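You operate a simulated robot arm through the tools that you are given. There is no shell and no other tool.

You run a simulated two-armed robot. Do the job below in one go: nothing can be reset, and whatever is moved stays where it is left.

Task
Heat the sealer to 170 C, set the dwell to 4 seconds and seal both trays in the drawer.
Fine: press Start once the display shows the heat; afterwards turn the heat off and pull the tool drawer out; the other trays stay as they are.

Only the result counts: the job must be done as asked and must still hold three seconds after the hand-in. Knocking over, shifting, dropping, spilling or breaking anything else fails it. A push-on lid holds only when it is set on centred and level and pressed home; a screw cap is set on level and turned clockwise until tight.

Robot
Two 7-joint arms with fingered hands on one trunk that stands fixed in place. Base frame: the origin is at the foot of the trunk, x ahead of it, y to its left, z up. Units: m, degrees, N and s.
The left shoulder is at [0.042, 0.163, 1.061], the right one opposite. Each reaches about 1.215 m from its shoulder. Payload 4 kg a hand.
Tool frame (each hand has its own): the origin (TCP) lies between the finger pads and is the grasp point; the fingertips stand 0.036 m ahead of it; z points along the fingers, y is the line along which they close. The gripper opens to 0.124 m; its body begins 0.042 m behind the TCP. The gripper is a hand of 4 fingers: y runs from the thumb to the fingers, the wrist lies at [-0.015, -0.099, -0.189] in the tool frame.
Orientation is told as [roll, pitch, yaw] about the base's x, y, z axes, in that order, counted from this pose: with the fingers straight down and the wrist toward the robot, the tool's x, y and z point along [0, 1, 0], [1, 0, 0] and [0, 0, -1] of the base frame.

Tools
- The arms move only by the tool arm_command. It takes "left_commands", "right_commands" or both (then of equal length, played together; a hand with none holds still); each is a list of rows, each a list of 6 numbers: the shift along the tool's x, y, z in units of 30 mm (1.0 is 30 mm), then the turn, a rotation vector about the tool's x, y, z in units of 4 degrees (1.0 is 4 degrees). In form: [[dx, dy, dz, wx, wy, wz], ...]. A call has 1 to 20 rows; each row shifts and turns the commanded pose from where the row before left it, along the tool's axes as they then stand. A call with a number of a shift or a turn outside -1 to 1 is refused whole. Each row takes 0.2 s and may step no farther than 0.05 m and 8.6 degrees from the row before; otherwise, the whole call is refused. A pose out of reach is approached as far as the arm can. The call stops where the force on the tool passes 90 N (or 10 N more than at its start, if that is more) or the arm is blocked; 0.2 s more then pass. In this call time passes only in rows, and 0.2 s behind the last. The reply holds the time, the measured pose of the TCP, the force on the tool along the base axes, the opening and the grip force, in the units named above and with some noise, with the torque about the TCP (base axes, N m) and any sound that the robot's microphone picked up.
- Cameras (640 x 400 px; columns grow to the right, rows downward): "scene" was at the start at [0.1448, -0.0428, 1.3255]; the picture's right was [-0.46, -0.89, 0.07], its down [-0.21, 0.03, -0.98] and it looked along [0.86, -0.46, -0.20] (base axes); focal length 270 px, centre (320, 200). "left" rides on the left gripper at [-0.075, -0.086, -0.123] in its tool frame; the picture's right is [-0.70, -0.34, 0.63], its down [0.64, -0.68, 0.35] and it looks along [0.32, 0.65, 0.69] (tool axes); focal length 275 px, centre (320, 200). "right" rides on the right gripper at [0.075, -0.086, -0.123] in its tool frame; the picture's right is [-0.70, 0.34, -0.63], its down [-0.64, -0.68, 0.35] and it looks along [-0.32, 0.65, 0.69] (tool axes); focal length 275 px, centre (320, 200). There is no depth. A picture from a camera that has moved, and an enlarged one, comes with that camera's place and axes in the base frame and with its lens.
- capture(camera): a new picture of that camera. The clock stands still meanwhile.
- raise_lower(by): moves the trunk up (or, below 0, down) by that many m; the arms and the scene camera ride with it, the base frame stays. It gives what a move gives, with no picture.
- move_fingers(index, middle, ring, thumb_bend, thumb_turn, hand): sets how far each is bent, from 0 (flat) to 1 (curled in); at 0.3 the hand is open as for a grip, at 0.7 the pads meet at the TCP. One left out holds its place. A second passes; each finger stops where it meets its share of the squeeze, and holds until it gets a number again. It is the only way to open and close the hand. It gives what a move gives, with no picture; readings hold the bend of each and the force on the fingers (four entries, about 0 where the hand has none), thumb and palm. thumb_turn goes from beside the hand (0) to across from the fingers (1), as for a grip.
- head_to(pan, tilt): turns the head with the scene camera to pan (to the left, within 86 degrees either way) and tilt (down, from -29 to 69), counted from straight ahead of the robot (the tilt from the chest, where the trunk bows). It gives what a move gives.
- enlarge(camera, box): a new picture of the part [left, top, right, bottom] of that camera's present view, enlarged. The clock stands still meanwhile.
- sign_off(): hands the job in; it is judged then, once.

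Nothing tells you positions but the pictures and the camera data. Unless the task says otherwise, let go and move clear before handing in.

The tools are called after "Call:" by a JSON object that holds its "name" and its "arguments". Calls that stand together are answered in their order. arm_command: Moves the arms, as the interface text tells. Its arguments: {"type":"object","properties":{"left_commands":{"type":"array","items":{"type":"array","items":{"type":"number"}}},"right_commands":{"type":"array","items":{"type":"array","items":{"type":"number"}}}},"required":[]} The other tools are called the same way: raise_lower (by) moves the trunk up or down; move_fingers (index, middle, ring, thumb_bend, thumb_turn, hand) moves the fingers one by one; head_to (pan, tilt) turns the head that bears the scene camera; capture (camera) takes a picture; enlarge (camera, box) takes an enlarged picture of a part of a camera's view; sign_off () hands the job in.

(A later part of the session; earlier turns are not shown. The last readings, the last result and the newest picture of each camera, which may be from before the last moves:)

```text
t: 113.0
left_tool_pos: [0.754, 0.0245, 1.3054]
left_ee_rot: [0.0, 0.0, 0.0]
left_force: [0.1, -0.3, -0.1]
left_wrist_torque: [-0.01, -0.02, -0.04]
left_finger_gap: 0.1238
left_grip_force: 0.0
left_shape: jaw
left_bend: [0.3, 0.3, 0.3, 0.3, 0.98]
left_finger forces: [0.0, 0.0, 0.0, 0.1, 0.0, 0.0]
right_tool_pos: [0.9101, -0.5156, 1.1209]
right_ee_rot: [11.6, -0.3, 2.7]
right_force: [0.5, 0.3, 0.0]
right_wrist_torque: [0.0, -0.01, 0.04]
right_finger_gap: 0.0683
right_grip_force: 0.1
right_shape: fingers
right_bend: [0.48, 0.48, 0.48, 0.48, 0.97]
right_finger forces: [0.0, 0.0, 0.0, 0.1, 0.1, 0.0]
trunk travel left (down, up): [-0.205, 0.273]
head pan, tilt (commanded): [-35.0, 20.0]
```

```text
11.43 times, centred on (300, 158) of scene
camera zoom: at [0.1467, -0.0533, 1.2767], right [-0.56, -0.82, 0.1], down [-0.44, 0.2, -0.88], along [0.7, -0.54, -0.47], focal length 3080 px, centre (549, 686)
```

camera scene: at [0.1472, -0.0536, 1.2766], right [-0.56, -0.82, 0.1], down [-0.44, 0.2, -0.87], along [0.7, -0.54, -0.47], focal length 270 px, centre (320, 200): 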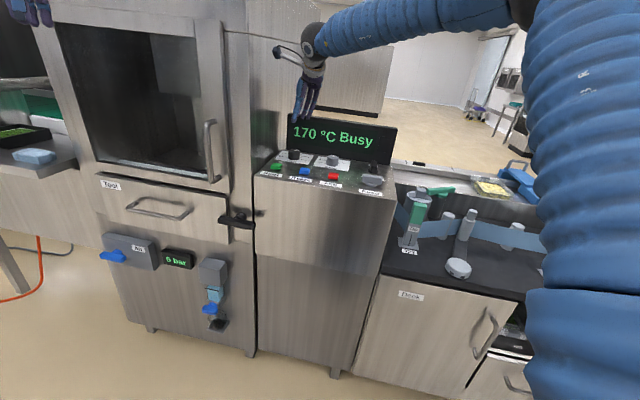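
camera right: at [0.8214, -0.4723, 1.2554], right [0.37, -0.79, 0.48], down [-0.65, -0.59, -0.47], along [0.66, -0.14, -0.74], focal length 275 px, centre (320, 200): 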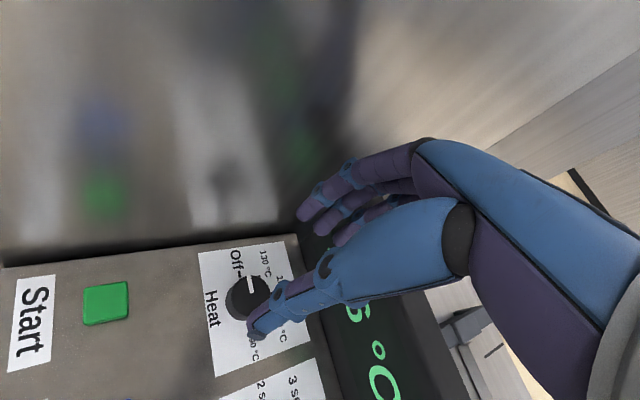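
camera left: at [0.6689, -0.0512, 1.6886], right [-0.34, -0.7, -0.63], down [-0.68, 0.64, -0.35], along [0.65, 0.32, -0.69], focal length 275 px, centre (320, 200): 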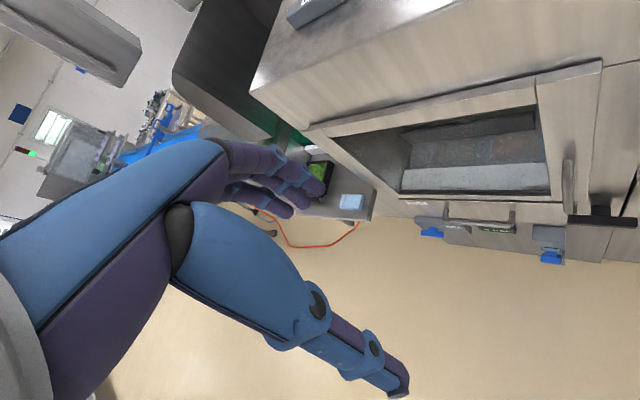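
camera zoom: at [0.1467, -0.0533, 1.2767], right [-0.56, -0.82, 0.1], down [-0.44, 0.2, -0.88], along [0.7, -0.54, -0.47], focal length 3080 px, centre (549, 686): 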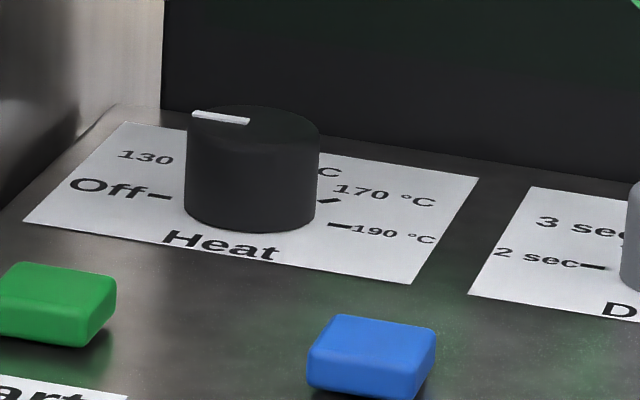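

Heat knob is at Off and the temperature is falling (106 °C). Next is the Tool drawer: its handle is near [0.99,-0.08,0.80] and a black T-latch near [0.83,-0.28,0.81]. I'll back the right hand off and look closely at the latch.

Call:
{"name": "arm_command", "arguments": {"right_commands": [[0, -1, -0.8, 0, 0, 0], [0, -1, -0.8, 0, 0, 0], [0, -1, -0.5, 0, 0, 0], [0, -1, 0, 0, 0, 0], [0, -1, 0, 0, 0, 0], [0, -1, 0, 0, -1, 0], [0, -1, 0, 0, -1, 0], [0, -1, 0, 0, -1, 0]]}}

Call:
{"name": "head_to", "arguments": {"pan": -15, "tilt": 28}}

Call:
{"name": "capture", "arguments": {"camera": "scene"}}

```text
t: 114.8
left_tool_pos: [0.7542, 0.0238, 1.3072]
left_ee_rot: [0.0, 0.0, 0.1]
left_force: [0.0, -0.2, 0.4]
left_wrist_torque: [-0.03, -0.02, 0.02]
left_finger_gap: 0.1238
left_grip_force: 0.1
left_shape: jaw
left_bend: [0.3, 0.3, 0.3, 0.3, 0.98]
left_finger forces: [0.0, 0.1, 0.0, 0.0, 0.0, 0.0]
right_tool_pos: [0.6745, -0.5407, 1.1808]
right_ee_rot: [-0.5, -0.5, 2.6]
right_force: [-0.4, 0.1, 0.2]
right_wrist_torque: [0.04, 0.03, 0.0]
right_finger_gap: 0.0681
right_grip_force: 0.1
right_shape: fingers
right_bend: [0.48, 0.48, 0.48, 0.48, 0.97]
right_finger forces: [0.1, 0.0, 0.0, 0.1, 0.0, 0.0]
trunk travel left (down, up): [-0.205, 0.273]
head pan, tilt (commanded): [-35.0, 20.0]
```

```text
t: 115.6
left_tool_pos: [0.755, 0.0235, 1.3049]
left_ee_rot: [0.0, 0.0, 0.0]
left_force: [0.4, 0.2, 0.0]
left_wrist_torque: [0.02, -0.02, 0.03]
left_finger_gap: 0.1238
left_grip_force: 0.0
left_shape: jaw
left_bend: [0.3, 0.3, 0.3, 0.3, 0.98]
left_finger forces: [0.0, 0.0, 0.0, 0.0, 0.1, 0.1]
right_tool_pos: [0.6752, -0.5409, 1.1798]
right_ee_rot: [-0.3, -0.3, 2.8]
right_force: [-0.8, 0.2, -0.2]
right_wrist_torque: [0.0, 0.01, 0.01]
right_finger_gap: 0.0681
right_grip_force: 0.0
right_shape: fingers
right_bend: [0.48, 0.48, 0.48, 0.48, 0.97]
right_finger forces: [0.1, 0.0, 0.0, 0.0, 0.0, 0.1]
trunk travel left (down, up): [-0.205, 0.273]
head pan, tilt (commanded): [-15.0, 28.0]
```

```text
taken
camera scene: at [0.1562, -0.024, 1.2618], right [-0.26, -0.97, 0.05], down [-0.6, 0.12, -0.79], along [0.76, -0.23, -0.61], focal length 270 px, centre (320, 200)
```

scene: 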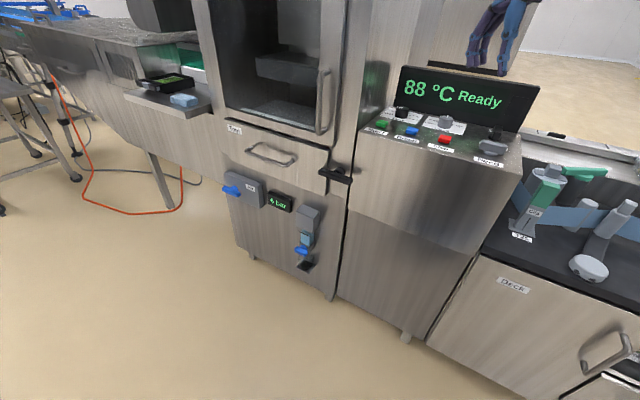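

Call:
{"name": "enlarge", "arguments": {"camera": "scene", "box": [305, 150, 365, 200]}}

Call:
{"name": "enlarge", "arguments": {"camera": "scene", "box": [215, 110, 375, 210]}}

Call:
{"name": "enlarge", "arguments": {"camera": "left", "box": [540, 100, 640, 200]}}

```text
8.00 times, centred on (335, 175) of scene
camera zoom: at [0.1562, -0.024, 1.2618], right [-0.26, -0.97, 0.05], down [-0.6, 0.12, -0.79], along [0.76, -0.23, -0.61], focal length 2156 px, centre (200, 400)
```

zoom: 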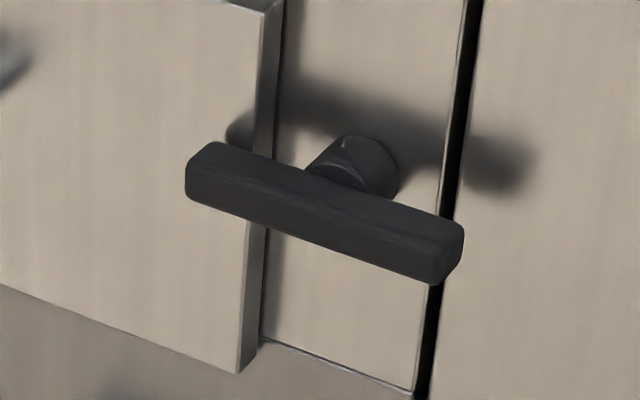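

```text
4.00 times, centred on (295, 160) of scene
camera zoom: at [0.1562, -0.024, 1.2618], right [-0.26, -0.97, 0.05], down [-0.6, 0.12, -0.79], along [0.76, -0.23, -0.61], focal length 1078 px, centre (420, 360)
```

zoom: 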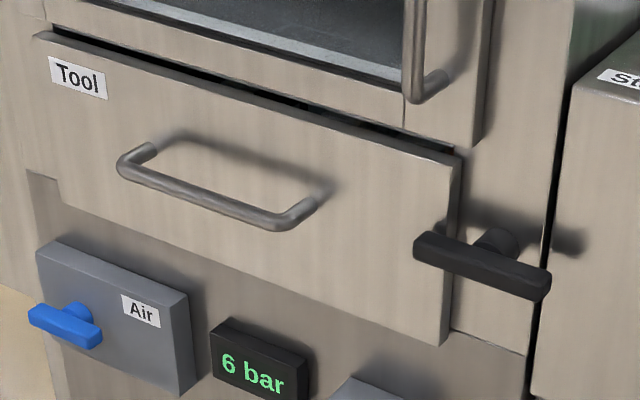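

```text
4.00 times, centred on (590, 150) of left
camera zoom: at [0.6687, -0.0512, 1.4287], right [-0.34, -0.7, -0.63], down [-0.68, 0.64, -0.35], along [0.65, 0.32, -0.69], focal length 1101 px, centre (-760, 400)
```

zoom: 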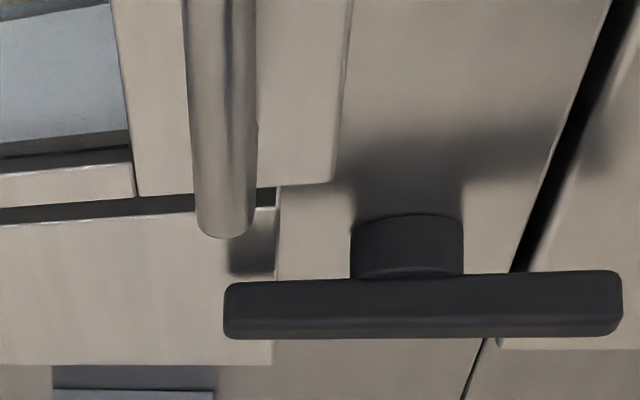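

The T-latch's left arm overlaps the drawer front, so it must be turned 90°. The left arm suits this front face; I'll park the right arm farther away, make a left poker (index+thumb), and orient the left hand pointing at the machine (yaw -45°, tilted 45°).

Call:
{"name": "arm_command", "arguments": {"right_commands": [[0, -1, -0.67, 0, 0, 0], [0, -1, -0.67, 0, 0, 0], [0, -1, -0.67, 0, 0, 0], [0, -1, -0.67, 0, 0, 0], [0, -1, -0.67, 0, 0, 0], [0, -1, -0.67, 0, 0, 0]]}}

Call:
{"name": "move_fingers", "arguments": {"hand": "left", "index": 0.3, "middle": 1.0, "ring": 1.0, "thumb_bend": 0.8}}

Call:
{"name": "move_fingers", "arguments": {"hand": "left", "index": 1.0}}

Call:
{"name": "arm_command", "arguments": {"left_commands": [[0, 0, 0, 0, 0, 1], [0, 0, 0, 0, 0, 1], [0, 0, 0, 0, 0, 1], [0, 0, 0, 0, 0, 1], [0, 0, 0, 0, 0, 1], [0, 0, 0, 0, 0, 1], [0, 0, 0, 0, 0, 1], [0, 0, 0, 0, 0, 1], [0, 0, 0, 0, 0, 1], [0, 0, 0, 0, 0, 1], [0, 0, 0, 0, 0, 1], [0, 0, 0, 0, 0, 0.25]]}}

```text
t: 117.0
left_tool_pos: [0.7539, 0.024, 1.3062]
left_ee_rot: [0.1, 0.1, 0.1]
left_force: [-0.6, -0.6, 0.2]
left_wrist_torque: [0.02, -0.01, -0.01]
left_finger_gap: 0.1239
left_grip_force: 0.1
left_shape: jaw
left_bend: [0.3, 0.3, 0.3, 0.3, 0.98]
left_finger forces: [0.0, 0.0, 0.0, 0.0, 0.0, 0.1]
right_tool_pos: [0.4897, -0.5489, 1.302]
right_ee_rot: [-0.4, -0.3, 2.8]
right_force: [-0.5, 0.5, -1.4]
right_wrist_torque: [-0.03, -0.04, 0.0]
right_finger_gap: 0.068
right_grip_force: 0.0
right_shape: fingers
right_bend: [0.48, 0.48, 0.48, 0.48, 0.97]
right_finger forces: [0.0, 0.1, 0.0, 0.1, 0.1, 0.1]
trunk travel left (down, up): [-0.205, 0.273]
head pan, tilt (commanded): [-15.0, 28.0]
```

```text
t: 118.0
left_tool_pos: [0.7545, 0.0245, 1.3063]
left_ee_rot: [0.0, -0.1, 0.0]
left_force: [0.0, -0.6, 0.2]
left_wrist_torque: [-0.01, -0.02, -0.01]
left_finger_gap: 0.0381
left_grip_force: 0.1
left_shape: fingers
left_bend: [0.3, 1.0, 1.0, 0.8, 0.98]
left_finger forces: [0.1, 0.0, 0.0, 0.0, 0.0, 0.0]
right_tool_pos: [0.4932, -0.5488, 1.3004]
right_ee_rot: [-0.3, -0.3, 2.6]
right_force: [0.1, -0.9, 0.6]
right_wrist_torque: [0.0, 0.02, 0.01]
right_finger_gap: 0.0683
right_grip_force: 0.0
right_shape: fingers
right_bend: [0.48, 0.48, 0.48, 0.48, 0.97]
right_finger forces: [0.0, 0.0, 0.0, 0.0, 0.0, 0.0]
trunk travel left (down, up): [-0.205, 0.273]
head pan, tilt (commanded): [-15.0, 28.0]
```

```text
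t: 119.0
left_tool_pos: [0.7544, 0.024, 1.3052]
left_ee_rot: [0.1, 0.0, -0.1]
left_force: [-0.2, 0.0, -0.2]
left_wrist_torque: [0.01, -0.01, -0.01]
left_finger_gap: 0.0001
left_grip_force: 0.1
left_shape: fingers
left_bend: [0.65, 1.0, 1.0, 0.77, 0.98]
left_finger forces: [0.0, 0.0, 0.1, 0.1, 0.0, 0.1]
right_tool_pos: [0.4925, -0.549, 1.301]
right_ee_rot: [-0.3, -0.3, 2.7]
right_force: [0.4, -0.1, -0.1]
right_wrist_torque: [0.02, 0.0, 0.05]
right_finger_gap: 0.0684
right_grip_force: 0.0
right_shape: fingers
right_bend: [0.48, 0.48, 0.48, 0.48, 0.97]
right_finger forces: [0.1, 0.0, 0.0, 0.0, 0.2, 0.1]
trunk travel left (down, up): [-0.205, 0.273]
head pan, tilt (commanded): [-15.0, 28.0]
```

```text
t: 121.6
left_tool_pos: [0.7559, 0.025, 1.3049]
left_ee_rot: [0.0, 0.1, -45.0]
left_force: [-0.5, 0.1, 0.7]
left_wrist_torque: [-0.02, -0.01, -0.01]
left_finger_gap: 0.0
left_grip_force: 0.0
left_shape: fingers
left_bend: [0.65, 1.0, 1.0, 0.77, 0.98]
left_finger forces: [0.1, 0.1, 0.0, 0.0, 0.1, 0.1]
right_tool_pos: [0.4932, -0.5483, 1.3006]
right_ee_rot: [-0.3, -0.3, 2.6]
right_force: [-0.6, 0.2, 0.0]
right_wrist_torque: [-0.01, -0.02, 0.01]
right_finger_gap: 0.0684
right_grip_force: 0.2
right_shape: fingers
right_bend: [0.48, 0.48, 0.48, 0.48, 0.97]
right_finger forces: [0.0, 0.1, 0.0, 0.0, 0.0, 0.1]
trunk travel left (down, up): [-0.205, 0.273]
head pan, tilt (commanded): [-15.0, 28.0]
```

Yaw reached. Now tilting the left hand forward 45°.

Call:
{"name": "arm_command", "arguments": {"left_commands": [[0, 0, 0, -1, 0, 0], [0, 0, 0, -1, 0, 0], [0, 0, 0, -1, 0, 0], [0, 0, 0, -1, 0, 0], [0, 0, 0, -1, 0, 0], [0, 0, 0, -1, 0, 0], [0, 0, 0, -1, 0, 0], [0, 0, 0, -1, 0, 0], [0, 0, 0, -1, 0, 0], [0, 0, 0, -1, 0, 0], [0, 0, 0, -1, 0, 0], [0, 0, 0, -0.25, 0, 0]]}}

Call:
{"name": "capture", "arguments": {"camera": "scene"}}

Call:
{"name": "capture", "arguments": {"camera": "left"}}

```text
t: 124.2
left_tool_pos: [0.7536, 0.0244, 1.3052]
left_ee_rot: [-0.1, -45.0, -45.0]
left_force: [-0.4, -0.4, 0.4]
left_wrist_torque: [0.01, 0.01, 0.0]
left_finger_gap: 0.0
left_grip_force: 0.2
left_shape: fingers
left_bend: [0.65, 1.0, 1.0, 0.77, 0.98]
left_finger forces: [0.0, 0.1, 0.0, 0.0, 0.1, 0.0]
right_tool_pos: [0.4918, -0.5492, 1.3016]
right_ee_rot: [-0.3, -0.5, 2.7]
right_force: [0.0, 0.7, 0.2]
right_wrist_torque: [0.02, -0.02, 0.01]
right_finger_gap: 0.0682
right_grip_force: 0.1
right_shape: fingers
right_bend: [0.48, 0.48, 0.48, 0.48, 0.97]
right_finger forces: [0.1, 0.0, 0.0, 0.1, 0.1, 0.0]
trunk travel left (down, up): [-0.205, 0.273]
head pan, tilt (commanded): [-15.0, 28.0]
```

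```text
taken
camera scene: at [0.1562, -0.0239, 1.2619], right [-0.25, -0.97, 0.05], down [-0.6, 0.12, -0.79], along [0.76, -0.23, -0.61], focal length 270 px, centre (320, 200)
```

scene: 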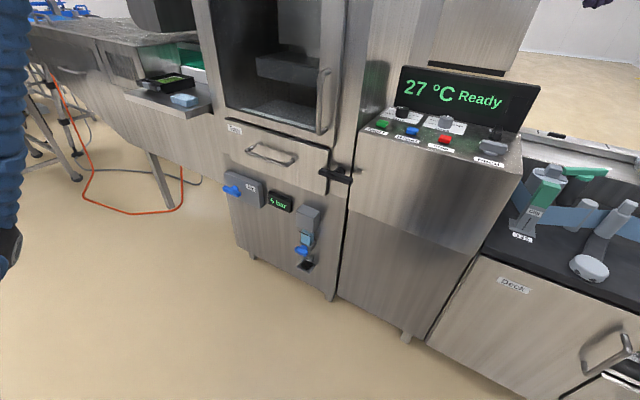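

```text
taken
camera left: at [0.5966, 0.0746, 1.3323], right [-0.34, -0.64, -0.69], down [0.29, 0.62, -0.73], along [0.89, -0.45, -0.03], focal length 275 px, centre (320, 200)
```

left: 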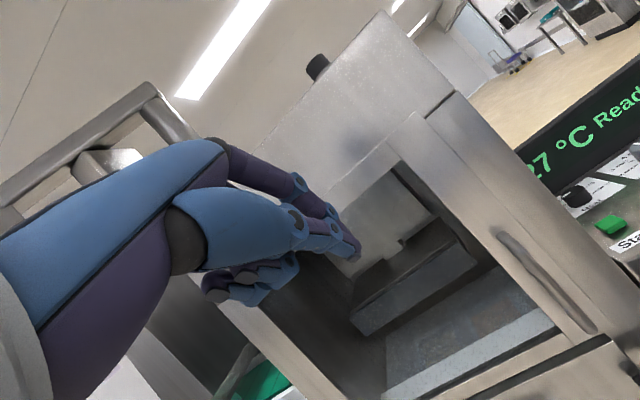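

The left hand is oriented well. I'll move it down to a standoff in front of the latch.

Call:
{"name": "arm_command", "arguments": {"left_commands": [[-0.611, -0.541, 0.98, 0, 0, 0], [-0.611, -0.541, 0.98, 0, 0, 0], [-0.611, -0.541, 0.98, 0, 0, 0], [-0.611, -0.541, 0.98, 0, 0, 0], [-0.611, -0.541, 0.98, 0, 0, 0], [-0.611, -0.541, 0.98, 0, 0, 0], [-0.611, -0.541, 0.98, 0, 0, 0], [-0.611, -0.541, 0.98, 0, 0, 0], [-0.611, -0.541, 0.98, 0, 0, 0], [-0.611, -0.541, 0.98, 0, 0, 0], [-0.611, -0.541, 0.98, 0, 0, 0]]}}

Call:
{"name": "capture", "arguments": {"camera": "scene"}}

Call:
{"name": "capture", "arguments": {"camera": "left"}}

```text
t: 126.6
left_tool_pos: [0.6838, -0.1891, 0.9466]
left_ee_rot: [-0.1, -45.1, -45.0]
left_force: [-0.1, -0.7, -0.2]
left_wrist_torque: [-0.01, 0.02, 0.0]
left_finger_gap: 0.0001
left_grip_force: 0.1
left_shape: fingers
left_bend: [0.65, 1.0, 1.0, 0.77, 0.98]
left_finger forces: [0.0, 0.0, 0.0, 0.1, 0.1, 0.1]
right_tool_pos: [0.4928, -0.5496, 1.3]
right_ee_rot: [-0.3, -0.3, 2.9]
right_force: [0.0, -0.2, -0.3]
right_wrist_torque: [0.0, -0.02, 0.01]
right_finger_gap: 0.0683
right_grip_force: 0.0
right_shape: fingers
right_bend: [0.48, 0.48, 0.48, 0.48, 0.97]
right_finger forces: [0.0, 0.0, 0.1, 0.0, 0.1, 0.1]
trunk travel left (down, up): [-0.205, 0.273]
head pan, tilt (commanded): [-15.0, 28.0]
```

```text
taken
camera scene: at [0.1565, -0.0244, 1.2617], right [-0.25, -0.97, 0.05], down [-0.6, 0.12, -0.79], along [0.76, -0.23, -0.61], focal length 270 px, centre (320, 200)
```

scene: 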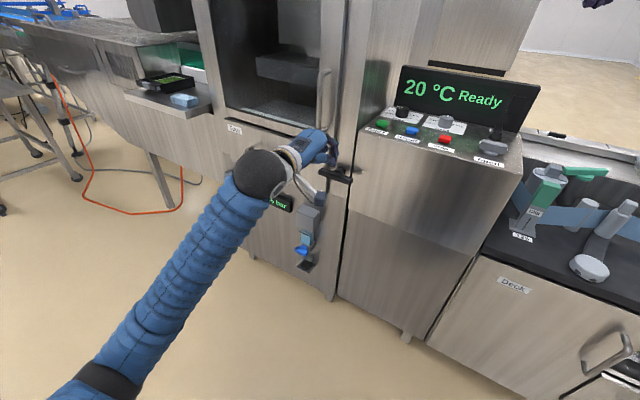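

```text
taken
camera left: at [0.5269, -0.139, 0.9741], right [-0.34, -0.64, -0.69], down [0.29, 0.62, -0.73], along [0.89, -0.45, -0.03], focal length 275 px, centre (320, 200)
```

left: 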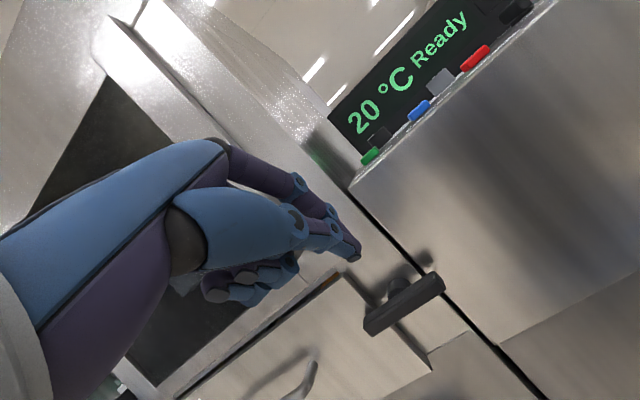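

The tip will come over the right end of the latch bar (bar near z≈0.80). Moving to just above it.

Call:
{"name": "arm_command", "arguments": {"left_commands": [[0.01, 0.163, 0.951, 0, 0, 0], [0.01, 0.163, 0.951, 0, 0, 0], [0.01, 0.163, 0.951, 0, 0, 0], [0.01, 0.163, 0.951, 0, 0, 0], [0.01, 0.163, 0.951, 0, 0, 0]]}}

Call:
{"name": "capture", "arguments": {"camera": "left"}}

Call:
{"name": "enlarge", "arguments": {"camera": "scene", "box": [270, 100, 390, 220]}}

```text
t: 127.8
left_tool_pos: [0.7706, -0.2736, 0.8648]
left_ee_rot: [0.0, -44.9, -45.0]
left_force: [0.4, 0.5, -0.1]
left_wrist_torque: [-0.02, -0.03, -0.01]
left_finger_gap: 0.0
left_grip_force: 0.0
left_shape: fingers
left_bend: [0.65, 1.0, 1.0, 0.77, 0.98]
left_finger forces: [0.1, 0.1, 0.1, 0.1, 0.0, 0.0]
right_tool_pos: [0.4934, -0.5489, 1.3004]
right_ee_rot: [-0.3, -0.3, 2.8]
right_force: [0.3, 0.3, -0.6]
right_wrist_torque: [-0.04, -0.02, -0.03]
right_finger_gap: 0.0681
right_grip_force: 0.0
right_shape: fingers
right_bend: [0.48, 0.48, 0.48, 0.48, 0.97]
right_finger forces: [0.1, 0.0, 0.0, 0.0, 0.0, 0.0]
trunk travel left (down, up): [-0.205, 0.273]
head pan, tilt (commanded): [-15.0, 28.0]
```

```text
taken
camera left: at [0.6134, -0.2215, 0.8912], right [-0.34, -0.64, -0.69], down [0.29, 0.62, -0.73], along [0.89, -0.45, -0.03], focal length 275 px, centre (320, 200)
```

left: 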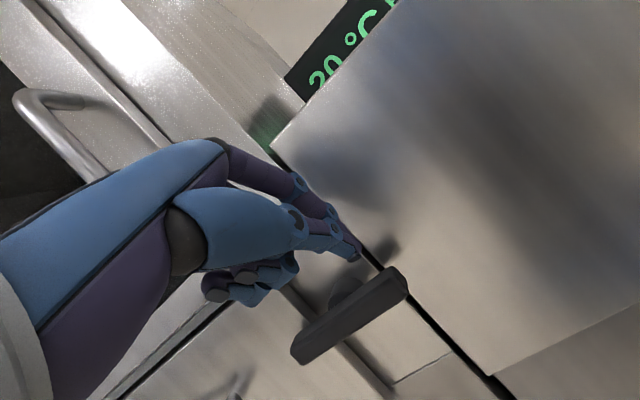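

```text
3.33 times, centred on (330, 160) of scene
camera zoom: at [0.1566, -0.0242, 1.2617], right [-0.25, -0.97, 0.05], down [-0.6, 0.12, -0.79], along [0.76, -0.23, -0.61], focal length 898 px, centre (287, 333)
```

zoom: 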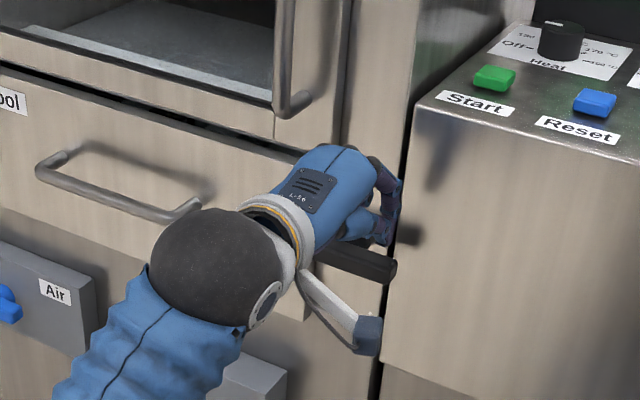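

The tip is right above the bar's right end. Pushing straight down in small steps.

Call:
{"name": "arm_command", "arguments": {"left_commands": [[0, -0.236, 0.236, 0, 0, 0], [0, -0.236, 0.236, 0, 0, 0], [0, -0.236, 0.236, 0, 0, 0]]}}

Call:
{"name": "capture", "arguments": {"camera": "left"}}

```text
t: 128.6
left_tool_pos: [0.7705, -0.2741, 0.837]
left_ee_rot: [-0.1, -45.1, -44.9]
left_force: [-0.1, 0.9, 0.5]
left_wrist_torque: [-0.02, -0.02, 0.01]
left_finger_gap: 0.0
left_grip_force: 0.0
left_shape: fingers
left_bend: [0.65, 1.0, 1.0, 0.77, 0.98]
left_finger forces: [0.1, 0.1, 0.1, 0.0, 0.0, 0.1]
right_tool_pos: [0.4933, -0.5485, 1.2997]
right_ee_rot: [-0.4, -0.3, 2.8]
right_force: [0.3, 0.1, 0.5]
right_wrist_torque: [0.0, 0.0, -0.03]
right_finger_gap: 0.0682
right_grip_force: 0.0
right_shape: fingers
right_bend: [0.48, 0.48, 0.48, 0.48, 0.97]
right_finger forces: [0.0, 0.0, 0.0, 0.0, 0.0, 0.0]
trunk travel left (down, up): [-0.205, 0.273]
head pan, tilt (commanded): [-15.0, 28.0]
```

```text
taken
camera left: at [0.6124, -0.2238, 0.8635], right [-0.34, -0.64, -0.69], down [0.29, 0.62, -0.73], along [0.89, -0.45, -0.03], focal length 275 px, centre (320, 200)
```

left: 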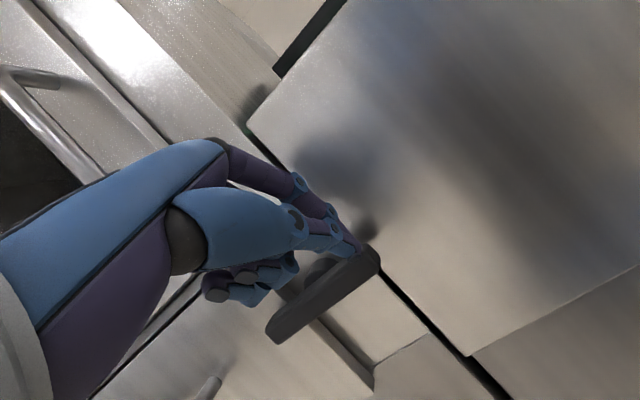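

Call:
{"name": "enlarge", "arguments": {"camera": "left", "box": [240, 180, 420, 360]}}

Call:
{"name": "enlarge", "arguments": {"camera": "scene", "box": [310, 130, 370, 210]}}

```text
2.22 times, centred on (330, 270) of left
camera zoom: at [0.6124, -0.2238, 0.8635], right [-0.34, -0.64, -0.69], down [0.29, 0.62, -0.73], along [0.89, -0.45, -0.03], focal length 612 px, centre (298, 44)
```

zoom: 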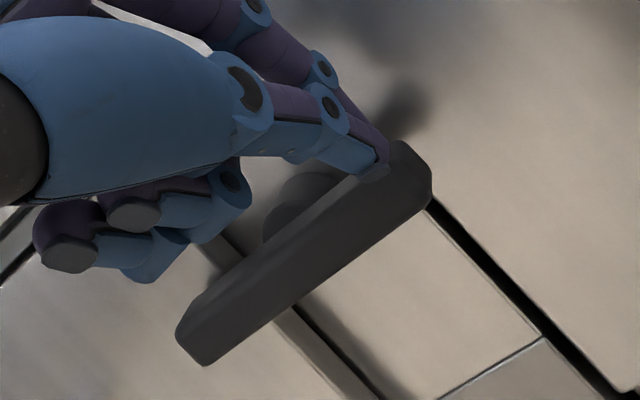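

```text
5.00 times, centred on (340, 170) of scene
camera zoom: at [0.1565, -0.0241, 1.2617], right [-0.25, -0.97, 0.05], down [-0.6, 0.12, -0.79], along [0.76, -0.23, -0.61], focal length 1347 px, centre (220, 350)
```

zoom: 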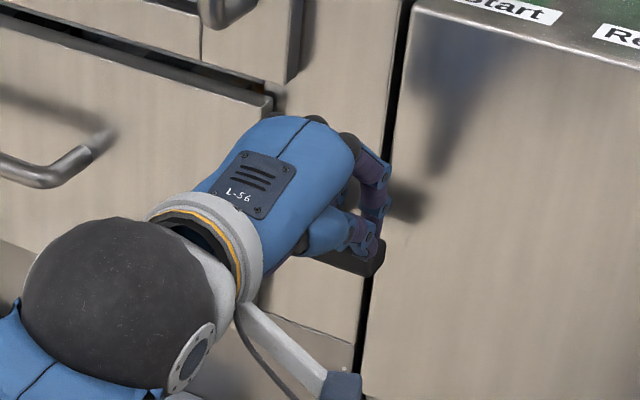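

The tip is on top of the bar near its right end. Continuing to push down.

Call:
{"name": "arm_command", "arguments": {"left_commands": [[0, -0.236, 0.236, 0, 0, 0], [0, -0.236, 0.236, 0, 0, 0]]}}

Call:
{"name": "enlarge", "arguments": {"camera": "left", "box": [240, 180, 420, 360]}}

```text
t: 129.2
left_tool_pos: [0.7678, -0.2741, 0.8251]
left_ee_rot: [0.2, -45.6, -45.1]
left_force: [-3.3, 8.1, 28.8]
left_wrist_torque: [-0.84, -0.57, 0.06]
left_finger_gap: 0.0
left_grip_force: 16.4
left_shape: fingers
left_bend: [0.63, 1.0, 1.0, 0.78, 0.97]
left_finger forces: [32.0, 0.0, 0.0, 0.0, 0.0, 0.0]
right_tool_pos: [0.4899, -0.5475, 1.3036]
right_ee_rot: [-0.3, -0.5, 2.8]
right_force: [0.7, -0.9, -0.6]
right_wrist_torque: [0.02, -0.02, -0.03]
right_finger_gap: 0.0683
right_grip_force: 0.2
right_shape: fingers
right_bend: [0.48, 0.48, 0.48, 0.48, 0.97]
right_finger forces: [0.1, 0.1, 0.0, 0.0, 0.0, 0.0]
trunk travel left (down, up): [-0.205, 0.273]
head pan, tilt (commanded): [-15.0, 28.0]
```

```text
2.22 times, centred on (330, 270) of left
camera zoom: at [0.6107, -0.223, 0.8497], right [-0.34, -0.64, -0.69], down [0.29, 0.62, -0.73], along [0.89, -0.45, -0.02], focal length 612 px, centre (298, 44)
```

zoom: 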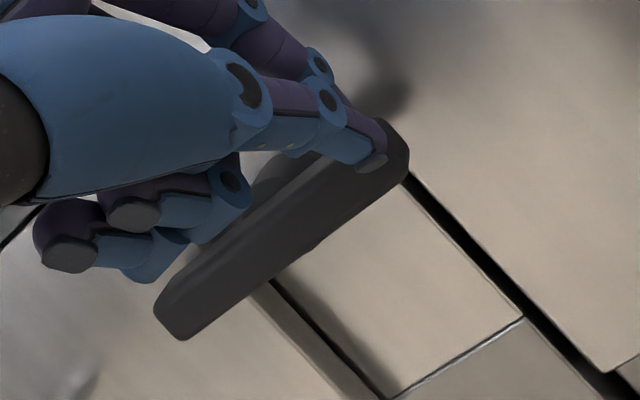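

Force rises (29 N) with little rotation. I'll press slightly more to tell friction from a hard stop.

Call:
{"name": "arm_command", "arguments": {"left_commands": [[0, -0.15, 0.15, 0, 0, 0], [0, -0.15, 0.15, 0, 0, 0]]}}

Call:
{"name": "enlarge", "arguments": {"camera": "left", "box": [240, 180, 420, 360]}}

```text
t: 129.8
left_tool_pos: [0.7643, -0.2736, 0.8139]
left_ee_rot: [0.2, -45.8, -45.1]
left_force: [-13.0, 18.5, 60.4]
left_wrist_torque: [-2.36, -1.57, 0.01]
left_finger_gap: 0.0
left_grip_force: 30.2
left_shape: fingers
left_bend: [0.54, 1.0, 1.0, 0.8, 0.98]
left_finger forces: [57.8, 0.1, 0.0, 0.1, 2.3, 0.0]
right_tool_pos: [0.4874, -0.5458, 1.3055]
right_ee_rot: [-0.5, -0.6, 2.9]
right_force: [-0.4, -0.2, -0.8]
right_wrist_torque: [0.02, 0.0, 0.01]
right_finger_gap: 0.0684
right_grip_force: 0.1
right_shape: fingers
right_bend: [0.48, 0.48, 0.48, 0.48, 0.97]
right_finger forces: [0.1, 0.1, 0.1, 0.0, 0.0, 0.0]
trunk travel left (down, up): [-0.205, 0.273]
head pan, tilt (commanded): [-15.0, 28.0]
```

```text
2.22 times, centred on (330, 270) of left
camera zoom: at [0.6068, -0.2221, 0.839], right [-0.34, -0.65, -0.69], down [0.3, 0.62, -0.73], along [0.89, -0.45, -0.02], focal length 612 px, centre (298, 44)
```

zoom: 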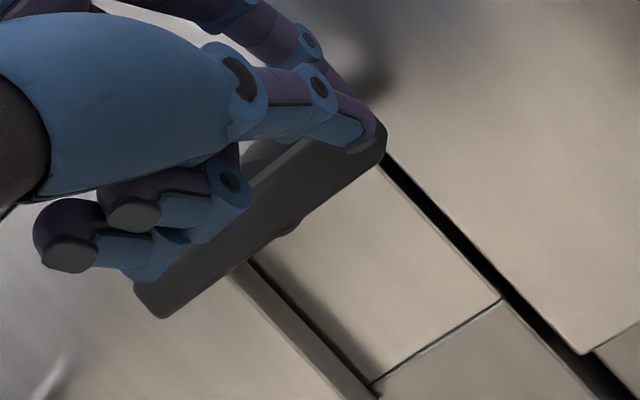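

At 60 N it doesn't budge: a hard stop that way. The latch must turn the other direction (left end down), so I lift off and shift the tip to above the bar's left end.

Call:
{"name": "arm_command", "arguments": {"left_commands": [[0, 0.472, -0.472, 0, 0, 0], [0, 0.472, -0.472, 0, 0, 0], [0, 0.472, -0.472, 0, 0, 0]]}}

Call:
{"name": "capture", "arguments": {"camera": "left"}}

Call:
{"name": "enlarge", "arguments": {"camera": "scene", "box": [290, 100, 370, 200]}}

```text
t: 130.6
left_tool_pos: [0.7703, -0.2734, 0.8618]
left_ee_rot: [-0.1, -44.8, -44.9]
left_force: [0.4, 0.4, 0.0]
left_wrist_torque: [-0.05, 0.01, 0.02]
left_finger_gap: 0.0002
left_grip_force: 0.1
left_shape: fingers
left_bend: [0.67, 1.0, 1.0, 0.77, 0.97]
left_finger forces: [0.0, 0.1, 0.1, 0.0, 0.0, 0.0]
right_tool_pos: [0.4924, -0.5485, 1.3006]
right_ee_rot: [-0.4, -0.4, 2.7]
right_force: [-1.5, 0.5, 0.4]
right_wrist_torque: [0.0, -0.02, -0.03]
right_finger_gap: 0.0683
right_grip_force: 0.1
right_shape: fingers
right_bend: [0.48, 0.48, 0.48, 0.48, 0.97]
right_finger forces: [0.0, 0.0, 0.0, 0.1, 0.0, 0.0]
trunk travel left (down, up): [-0.205, 0.273]
head pan, tilt (commanded): [-15.0, 28.0]
```

```text
taken
camera left: at [0.6113, -0.2226, 0.8892], right [-0.35, -0.64, -0.69], down [0.29, 0.63, -0.73], along [0.89, -0.45, -0.03], focal length 275 px, centre (320, 200)
```

left: 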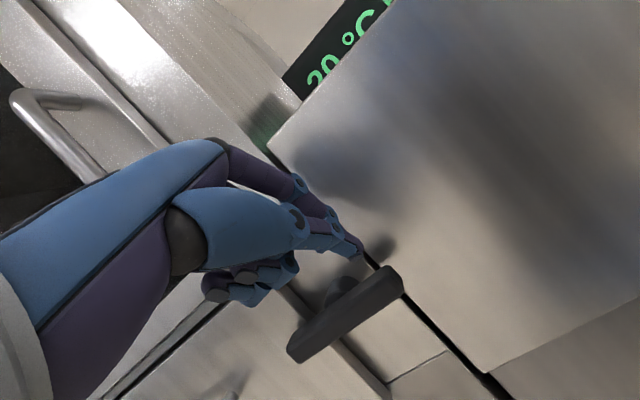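

```text
4.00 times, centred on (330, 150) of scene
camera zoom: at [0.1563, -0.0243, 1.2616], right [-0.25, -0.97, 0.05], down [-0.6, 0.12, -0.79], along [0.76, -0.23, -0.61], focal length 1078 px, centre (280, 400)
```

zoom: 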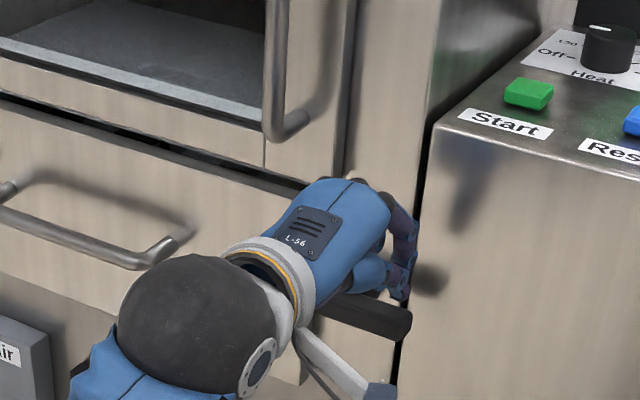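

Latch is unmoved by that. I'll retreat, flatten the hand to ~70° tilt (so it stays below/in front of the door handle), shift left, and come in above the bar's left end.

Call:
{"name": "arm_command", "arguments": {"left_commands": [[0, -0.707, -0.707, 0, 0, 0], [0, -0.707, -0.707, 0, 0, 0], [0, -0.707, -0.707, 0, 0, 0], [0, 0, 0, -1, 0, 0], [0, 0, 0, -1, 0, 0], [0, 0, 0, -1, 0, 0], [0, 0, 0, -1, 0, 0], [0, 0, 0, -1, 0, 0], [0, 0, 0, -1, 0, 0], [0, 0, 0, -0.25, 0, 0], [0.93, 0, 0, 0, 0, 0], [0.93, 0, 0, 0, 0, 0], [0.93, 0, 0, 0, 0, 0]]}}

Call:
{"name": "capture", "arguments": {"camera": "left"}}

Call:
{"name": "capture", "arguments": {"camera": "scene"}}

```text
t: 133.4
left_tool_pos: [0.7646, -0.1517, 0.8664]
left_ee_rot: [0.0, -70.0, -44.9]
left_force: [0.7, -0.5, 0.4]
left_wrist_torque: [0.0, 0.0, 0.03]
left_finger_gap: 0.0002
left_grip_force: 0.0
left_shape: fingers
left_bend: [0.67, 1.0, 1.0, 0.77, 0.97]
left_finger forces: [0.0, 0.1, 0.0, 0.1, 0.0, 0.1]
right_tool_pos: [0.4922, -0.5483, 1.3019]
right_ee_rot: [-0.4, -0.3, 2.7]
right_force: [0.0, -0.1, 0.0]
right_wrist_torque: [-0.05, 0.0, -0.03]
right_finger_gap: 0.0682
right_grip_force: 0.0
right_shape: fingers
right_bend: [0.48, 0.48, 0.48, 0.48, 0.97]
right_finger forces: [0.1, 0.0, 0.0, 0.1, 0.1, 0.0]
trunk travel left (down, up): [-0.205, 0.273]
head pan, tilt (commanded): [-15.0, 28.0]
```

```text
taken
camera left: at [0.6089, -0.1014, 0.8285], right [-0.15, -0.83, -0.53], down [0.52, 0.39, -0.76], along [0.84, -0.39, 0.37], focal length 275 px, centre (320, 200)
```

left: 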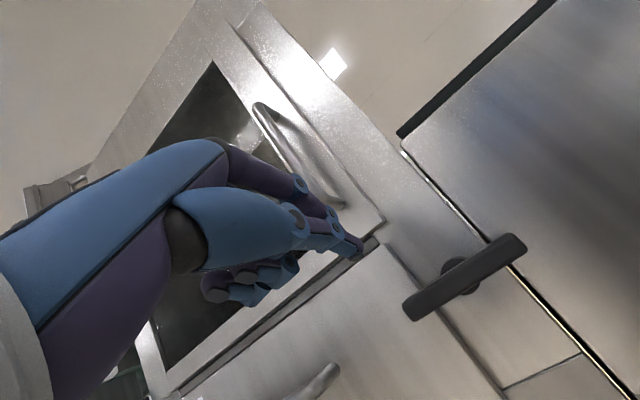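

```text
taken
camera scene: at [0.1565, -0.0236, 1.2618], right [-0.25, -0.97, 0.05], down [-0.6, 0.12, -0.79], along [0.76, -0.23, -0.61], focal length 270 px, centre (320, 200)
```

scene: 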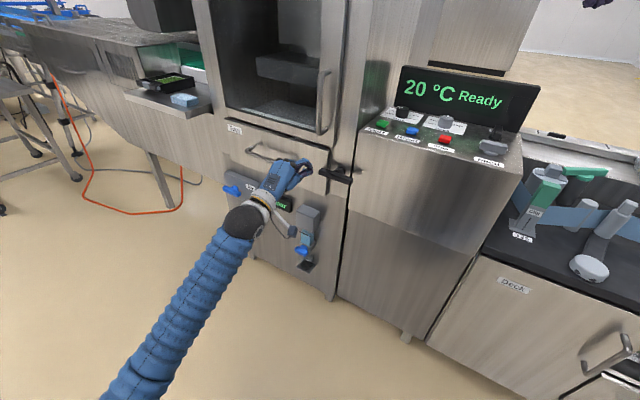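

I can see the bar clearly: centre ≈[0.829,-0.277,0.798], left end e.g. [0.873,-0.234,0.799]. I'll drop slightly and move in just above the left end.

Call:
{"name": "arm_command", "arguments": {"left_commands": [[0, -0.55, 0.2, 0, 0, 0], [0, -0.55, 0.2, 0, 0, 0], [0.036, 0.318, 0.875, 0, 0, 0], [0.036, 0.318, 0.875, 0, 0, 0], [0.036, 0.318, 0.875, 0, 0, 0]]}}

Call:
{"name": "capture", "arguments": {"camera": "left"}}

Call:
{"name": "enlarge", "arguments": {"camera": "scene", "box": [280, 110, 370, 210]}}

```text
t: 134.6
left_tool_pos: [0.8278, -0.2064, 0.8285]
left_ee_rot: [0.0, -70.0, -45.0]
left_force: [-0.7, 0.1, 0.7]
left_wrist_torque: [-0.03, 0.01, 0.0]
left_finger_gap: 0.0
left_grip_force: 0.1
left_shape: fingers
left_bend: [0.67, 1.0, 1.0, 0.77, 0.97]
left_finger forces: [0.0, 0.0, 0.0, 0.1, 0.0, 0.0]
right_tool_pos: [0.4933, -0.5474, 1.2995]
right_ee_rot: [-0.2, -0.3, 2.9]
right_force: [0.1, 0.4, -0.3]
right_wrist_torque: [0.01, 0.01, 0.03]
right_finger_gap: 0.0683
right_grip_force: 0.1
right_shape: fingers
right_bend: [0.48, 0.48, 0.48, 0.48, 0.97]
right_finger forces: [0.0, 0.0, 0.0, 0.0, 0.1, 0.0]
trunk travel left (down, up): [-0.205, 0.273]
head pan, tilt (commanded): [-15.0, 28.0]
```

```text
taken
camera left: at [0.6723, -0.1575, 0.7903], right [-0.15, -0.83, -0.53], down [0.52, 0.39, -0.76], along [0.84, -0.39, 0.37], focal length 275 px, centre (320, 200)
```

left: 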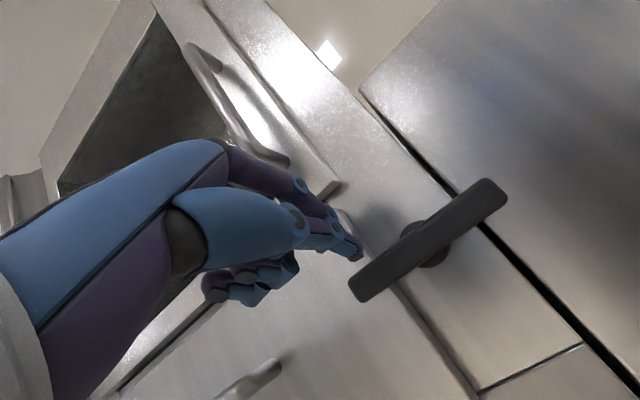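

```text
4.00 times, centred on (325, 160) of scene
camera zoom: at [0.1565, -0.0242, 1.2617], right [-0.25, -0.97, 0.05], down [-0.6, 0.12, -0.79], along [0.76, -0.23, -0.61], focal length 1078 px, centre (300, 360)
```

zoom: 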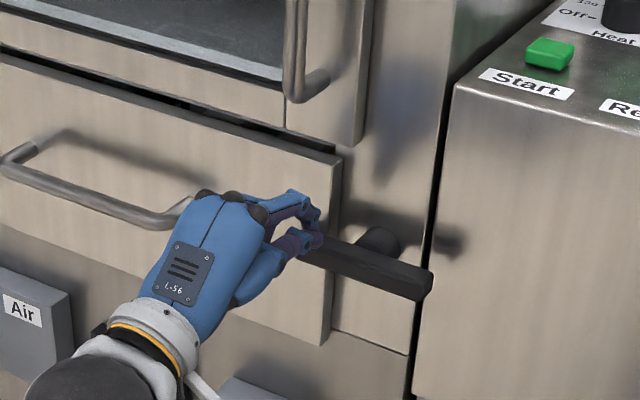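

The tip is just above the bar's left end. Pushing down gently to see if it turns this way.

Call:
{"name": "arm_command", "arguments": {"left_commands": [[0, -0.235, 0.086, 0, 0, 0], [0, -0.235, 0.086, 0, 0, 0], [0, -0.235, 0.086, 0, 0, 0]]}}

Call:
{"name": "capture", "arguments": {"camera": "left"}}

```text
t: 135.4
left_tool_pos: [0.8273, -0.2077, 0.8033]
left_ee_rot: [-0.1, -69.9, -44.9]
left_force: [-1.5, 1.2, 0.4]
left_wrist_torque: [-0.05, 0.0, 0.0]
left_finger_gap: 0.0002
left_grip_force: 0.0
left_shape: fingers
left_bend: [0.67, 1.0, 1.0, 0.76, 0.96]
left_finger forces: [0.0, 0.0, 0.0, 0.0, 0.0, 0.0]
right_tool_pos: [0.4929, -0.5488, 1.3015]
right_ee_rot: [-0.3, -0.3, 2.7]
right_force: [-0.1, 0.3, -0.1]
right_wrist_torque: [0.0, 0.03, 0.02]
right_finger_gap: 0.0683
right_grip_force: 0.0
right_shape: fingers
right_bend: [0.48, 0.48, 0.48, 0.48, 0.97]
right_finger forces: [0.0, 0.0, 0.1, 0.0, 0.0, 0.1]
trunk travel left (down, up): [-0.205, 0.273]
head pan, tilt (commanded): [-15.0, 28.0]
```

```text
taken
camera left: at [0.6716, -0.1585, 0.7674], right [-0.15, -0.83, -0.53], down [0.52, 0.39, -0.76], along [0.84, -0.39, 0.37], focal length 275 px, centre (320, 200)
```

left: 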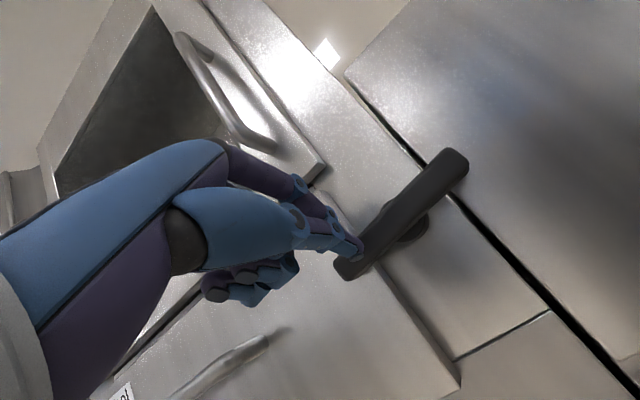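

It turns easily this way. Continuing the push along the arc.

Call:
{"name": "arm_command", "arguments": {"left_commands": [[-0.025, -0.288, 0.105, 0, 0, 0], [-0.025, -0.288, 0.105, 0, 0, 0], [-0.213, -0.342, 0.124, 0, 0, 0], [-0.303, -0.276, 0.1, 0, 0, 0]]}}

Call:
{"name": "capture", "arguments": {"camera": "left"}}

```text
t: 136.4
left_tool_pos: [0.8149, -0.22, 0.7679]
left_ee_rot: [0.2, -69.9, -45.1]
left_force: [0.3, -0.2, -0.2]
left_wrist_torque: [-0.03, -0.01, -0.01]
left_finger_gap: 0.0
left_grip_force: 0.0
left_shape: fingers
left_bend: [0.67, 1.0, 1.0, 0.76, 0.96]
left_finger forces: [0.1, 0.0, 0.0, 0.0, 0.0, 0.0]
right_tool_pos: [0.4921, -0.5483, 1.3003]
right_ee_rot: [-0.3, -0.3, 2.7]
right_force: [0.2, 0.3, 0.0]
right_wrist_torque: [-0.02, 0.03, -0.01]
right_finger_gap: 0.0683
right_grip_force: 0.1
right_shape: fingers
right_bend: [0.48, 0.48, 0.48, 0.48, 0.97]
right_finger forces: [0.1, 0.0, 0.1, 0.0, 0.0, 0.0]
trunk travel left (down, up): [-0.205, 0.273]
head pan, tilt (commanded): [-15.0, 28.0]
```

```text
taken
camera left: at [0.6591, -0.1713, 0.7297], right [-0.15, -0.83, -0.53], down [0.52, 0.39, -0.76], along [0.84, -0.39, 0.37], focal length 275 px, centre (320, 200)
```

left: 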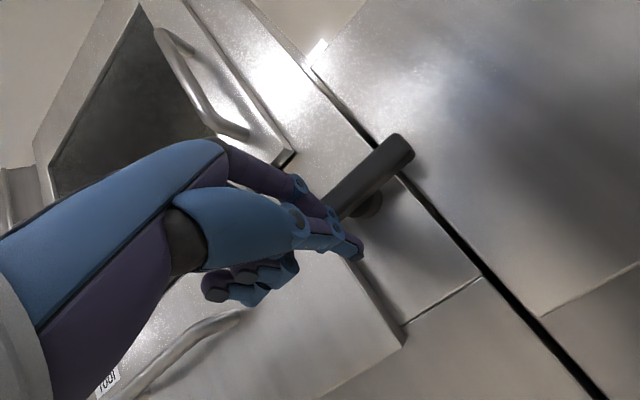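

Call:
{"name": "enlarge", "arguments": {"camera": "scene", "box": [290, 120, 370, 220]}}

Call:
{"name": "enlarge", "arguments": {"camera": "left", "box": [270, 110, 450, 290]}}

```text
4.00 times, centred on (330, 170) of scene
camera zoom: at [0.1563, -0.0241, 1.2618], right [-0.25, -0.97, 0.05], down [-0.6, 0.12, -0.79], along [0.76, -0.23, -0.61], focal length 1078 px, centre (280, 320)
```

zoom: 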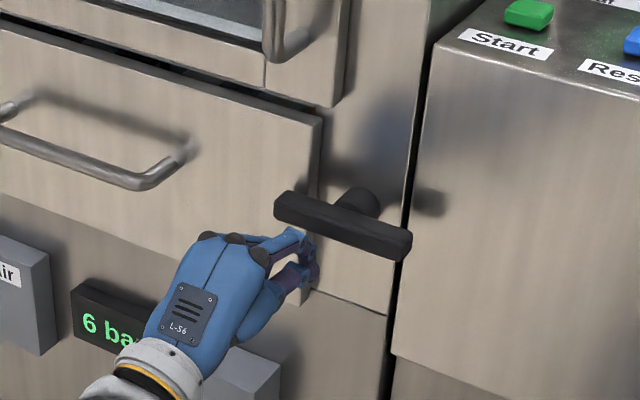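

```text
2.22 times, centred on (360, 200) of left
camera zoom: at [0.6591, -0.1713, 0.7297], right [-0.15, -0.83, -0.53], down [0.52, 0.39, -0.76], along [0.84, -0.39, 0.37], focal length 612 px, centre (231, 200)
```

zoom: 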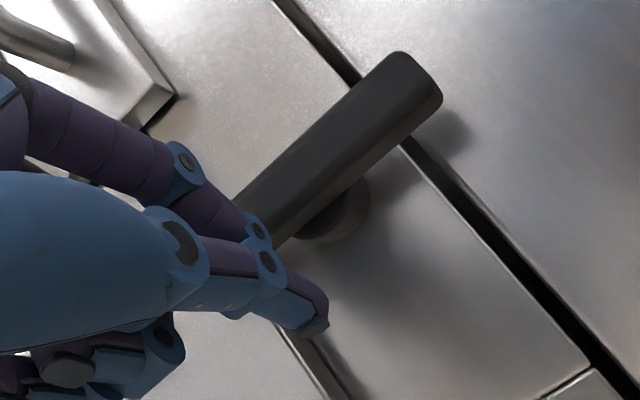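

The finger slid in front of the bar; the latch hasn't moved. I'll instead go under the bar's right end, about 2.5 cm deeper, and lift it (same turning direction, clear of the door handle).

Call:
{"name": "arm_command", "arguments": {"left_commands": [[0, -0.228, -0.627, 0, 0, 0], [0, -0.228, -0.627, 0, 0, 0], [-0.767, -0.15, 0.05, 0, 0, 0], [-0.767, -0.15, 0.05, 0, 0, 0], [-0.767, 0, 0, 0, 0, 0], [0, 0.255, 0.7, 0, 0, 0], [0, 0.255, 0.7, 0, 0, 0], [0, 0.255, 0.7, 0, 0, 0]]}}

Call:
{"name": "capture", "arguments": {"camera": "left"}}

Call:
{"name": "enlarge", "arguments": {"camera": "scene", "box": [290, 120, 370, 220]}}

```text
t: 138.2
left_tool_pos: [0.7865, -0.2879, 0.7628]
left_ee_rot: [0.0, -70.0, -45.0]
left_force: [-1.0, 0.0, 0.0]
left_wrist_torque: [-0.01, -0.02, 0.02]
left_finger_gap: 0.0
left_grip_force: 0.1
left_shape: fingers
left_bend: [0.68, 1.0, 1.0, 0.76, 0.96]
left_finger forces: [0.7, 0.0, 0.1, 0.0, 0.0, 0.1]
right_tool_pos: [0.4925, -0.5484, 1.3009]
right_ee_rot: [-0.3, -0.3, 2.8]
right_force: [-0.3, -0.2, 0.2]
right_wrist_torque: [0.01, -0.04, 0.0]
right_finger_gap: 0.0683
right_grip_force: 0.1
right_shape: fingers
right_bend: [0.48, 0.48, 0.48, 0.48, 0.97]
right_finger forces: [0.0, 0.1, 0.0, 0.0, 0.1, 0.0]
trunk travel left (down, up): [-0.205, 0.273]
head pan, tilt (commanded): [-15.0, 28.0]
```

```text
taken
camera left: at [0.6306, -0.2394, 0.7238], right [-0.15, -0.83, -0.53], down [0.52, 0.39, -0.76], along [0.84, -0.39, 0.37], focal length 275 px, centre (320, 200)
```

left: 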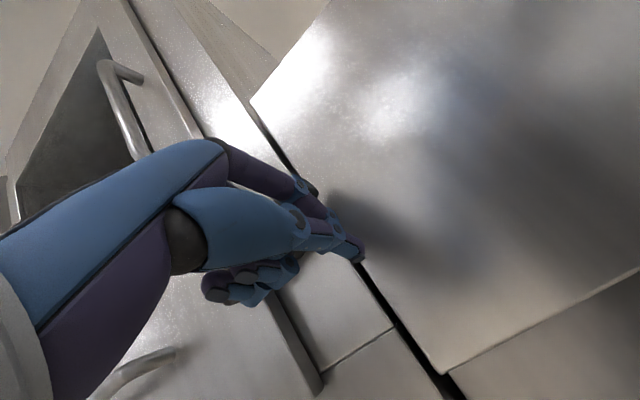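

```text
4.00 times, centred on (330, 170) of scene
camera zoom: at [0.1564, -0.0241, 1.2618], right [-0.25, -0.97, 0.05], down [-0.6, 0.12, -0.79], along [0.76, -0.23, -0.61], focal length 1078 px, centre (280, 320)
```

zoom: 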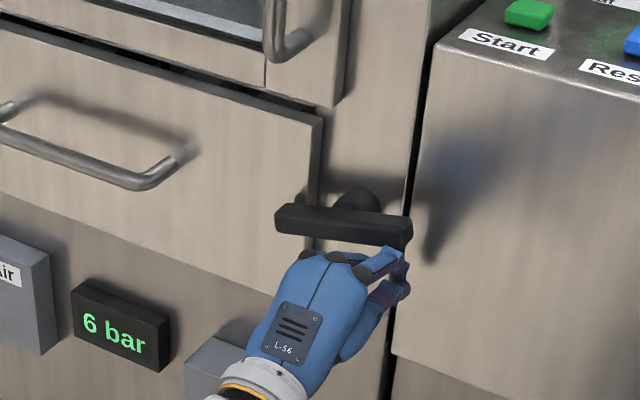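

The bar has already started to rotate (right end up). Continuing to lift along the arc.

Call:
{"name": "arm_command", "arguments": {"left_commands": [[0, 0.313, -0.114, 0, 0, 0], [0, 0.313, -0.114, 0, 0, 0], [0.117, 0.235, -0.086, 0, 0, 0], [0.117, 0.235, -0.086, 0, 0, 0]]}}

Call:
{"name": "capture", "arguments": {"camera": "left"}}

Call:
{"name": "enlarge", "arguments": {"camera": "scene", "box": [290, 120, 370, 220]}}

```text
t: 139.2
left_tool_pos: [0.79, -0.2828, 0.7956]
left_ee_rot: [0.1, -70.0, -45.1]
left_force: [0.0, -0.3, 0.2]
left_wrist_torque: [0.01, -0.06, -0.01]
left_finger_gap: 0.0002
left_grip_force: 0.1
left_shape: fingers
left_bend: [0.68, 1.0, 1.0, 0.76, 0.96]
left_finger forces: [0.4, 0.0, 0.0, 0.0, 0.0, 0.0]
right_tool_pos: [0.4932, -0.5485, 1.301]
right_ee_rot: [-0.4, -0.3, 2.7]
right_force: [0.1, 0.0, -0.2]
right_wrist_torque: [0.01, -0.03, 0.0]
right_finger_gap: 0.0682
right_grip_force: 0.0
right_shape: fingers
right_bend: [0.48, 0.48, 0.48, 0.48, 0.97]
right_finger forces: [0.1, 0.0, 0.0, 0.1, 0.0, 0.0]
trunk travel left (down, up): [-0.205, 0.273]
head pan, tilt (commanded): [-15.0, 28.0]
```

```text
taken
camera left: at [0.6335, -0.2331, 0.7571], right [-0.15, -0.83, -0.53], down [0.52, 0.39, -0.76], along [0.84, -0.39, 0.37], focal length 275 px, centre (320, 200)
```

left: 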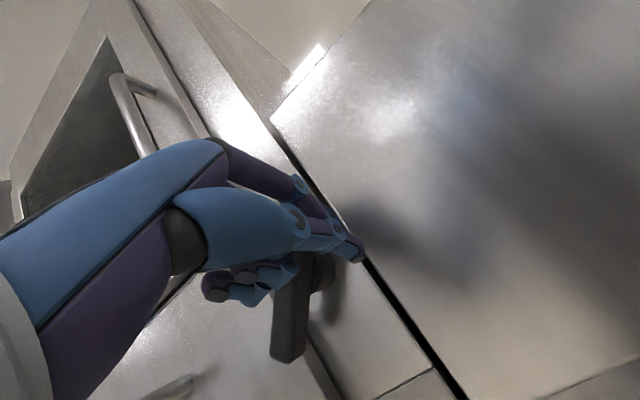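

```text
4.00 times, centred on (330, 170) of scene
camera zoom: at [0.1563, -0.024, 1.2618], right [-0.25, -0.97, 0.05], down [-0.6, 0.12, -0.79], along [0.76, -0.23, -0.61], focal length 1078 px, centre (280, 320)
```

zoom: 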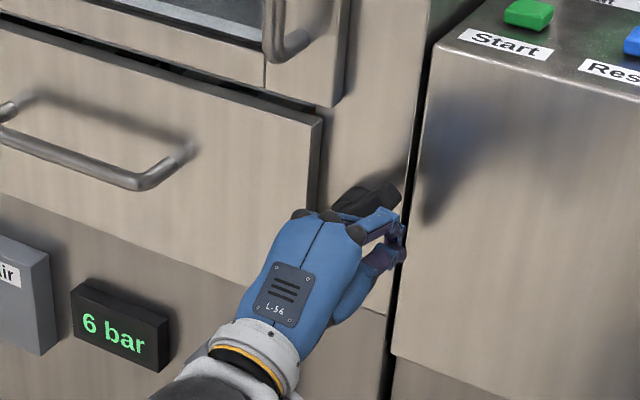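

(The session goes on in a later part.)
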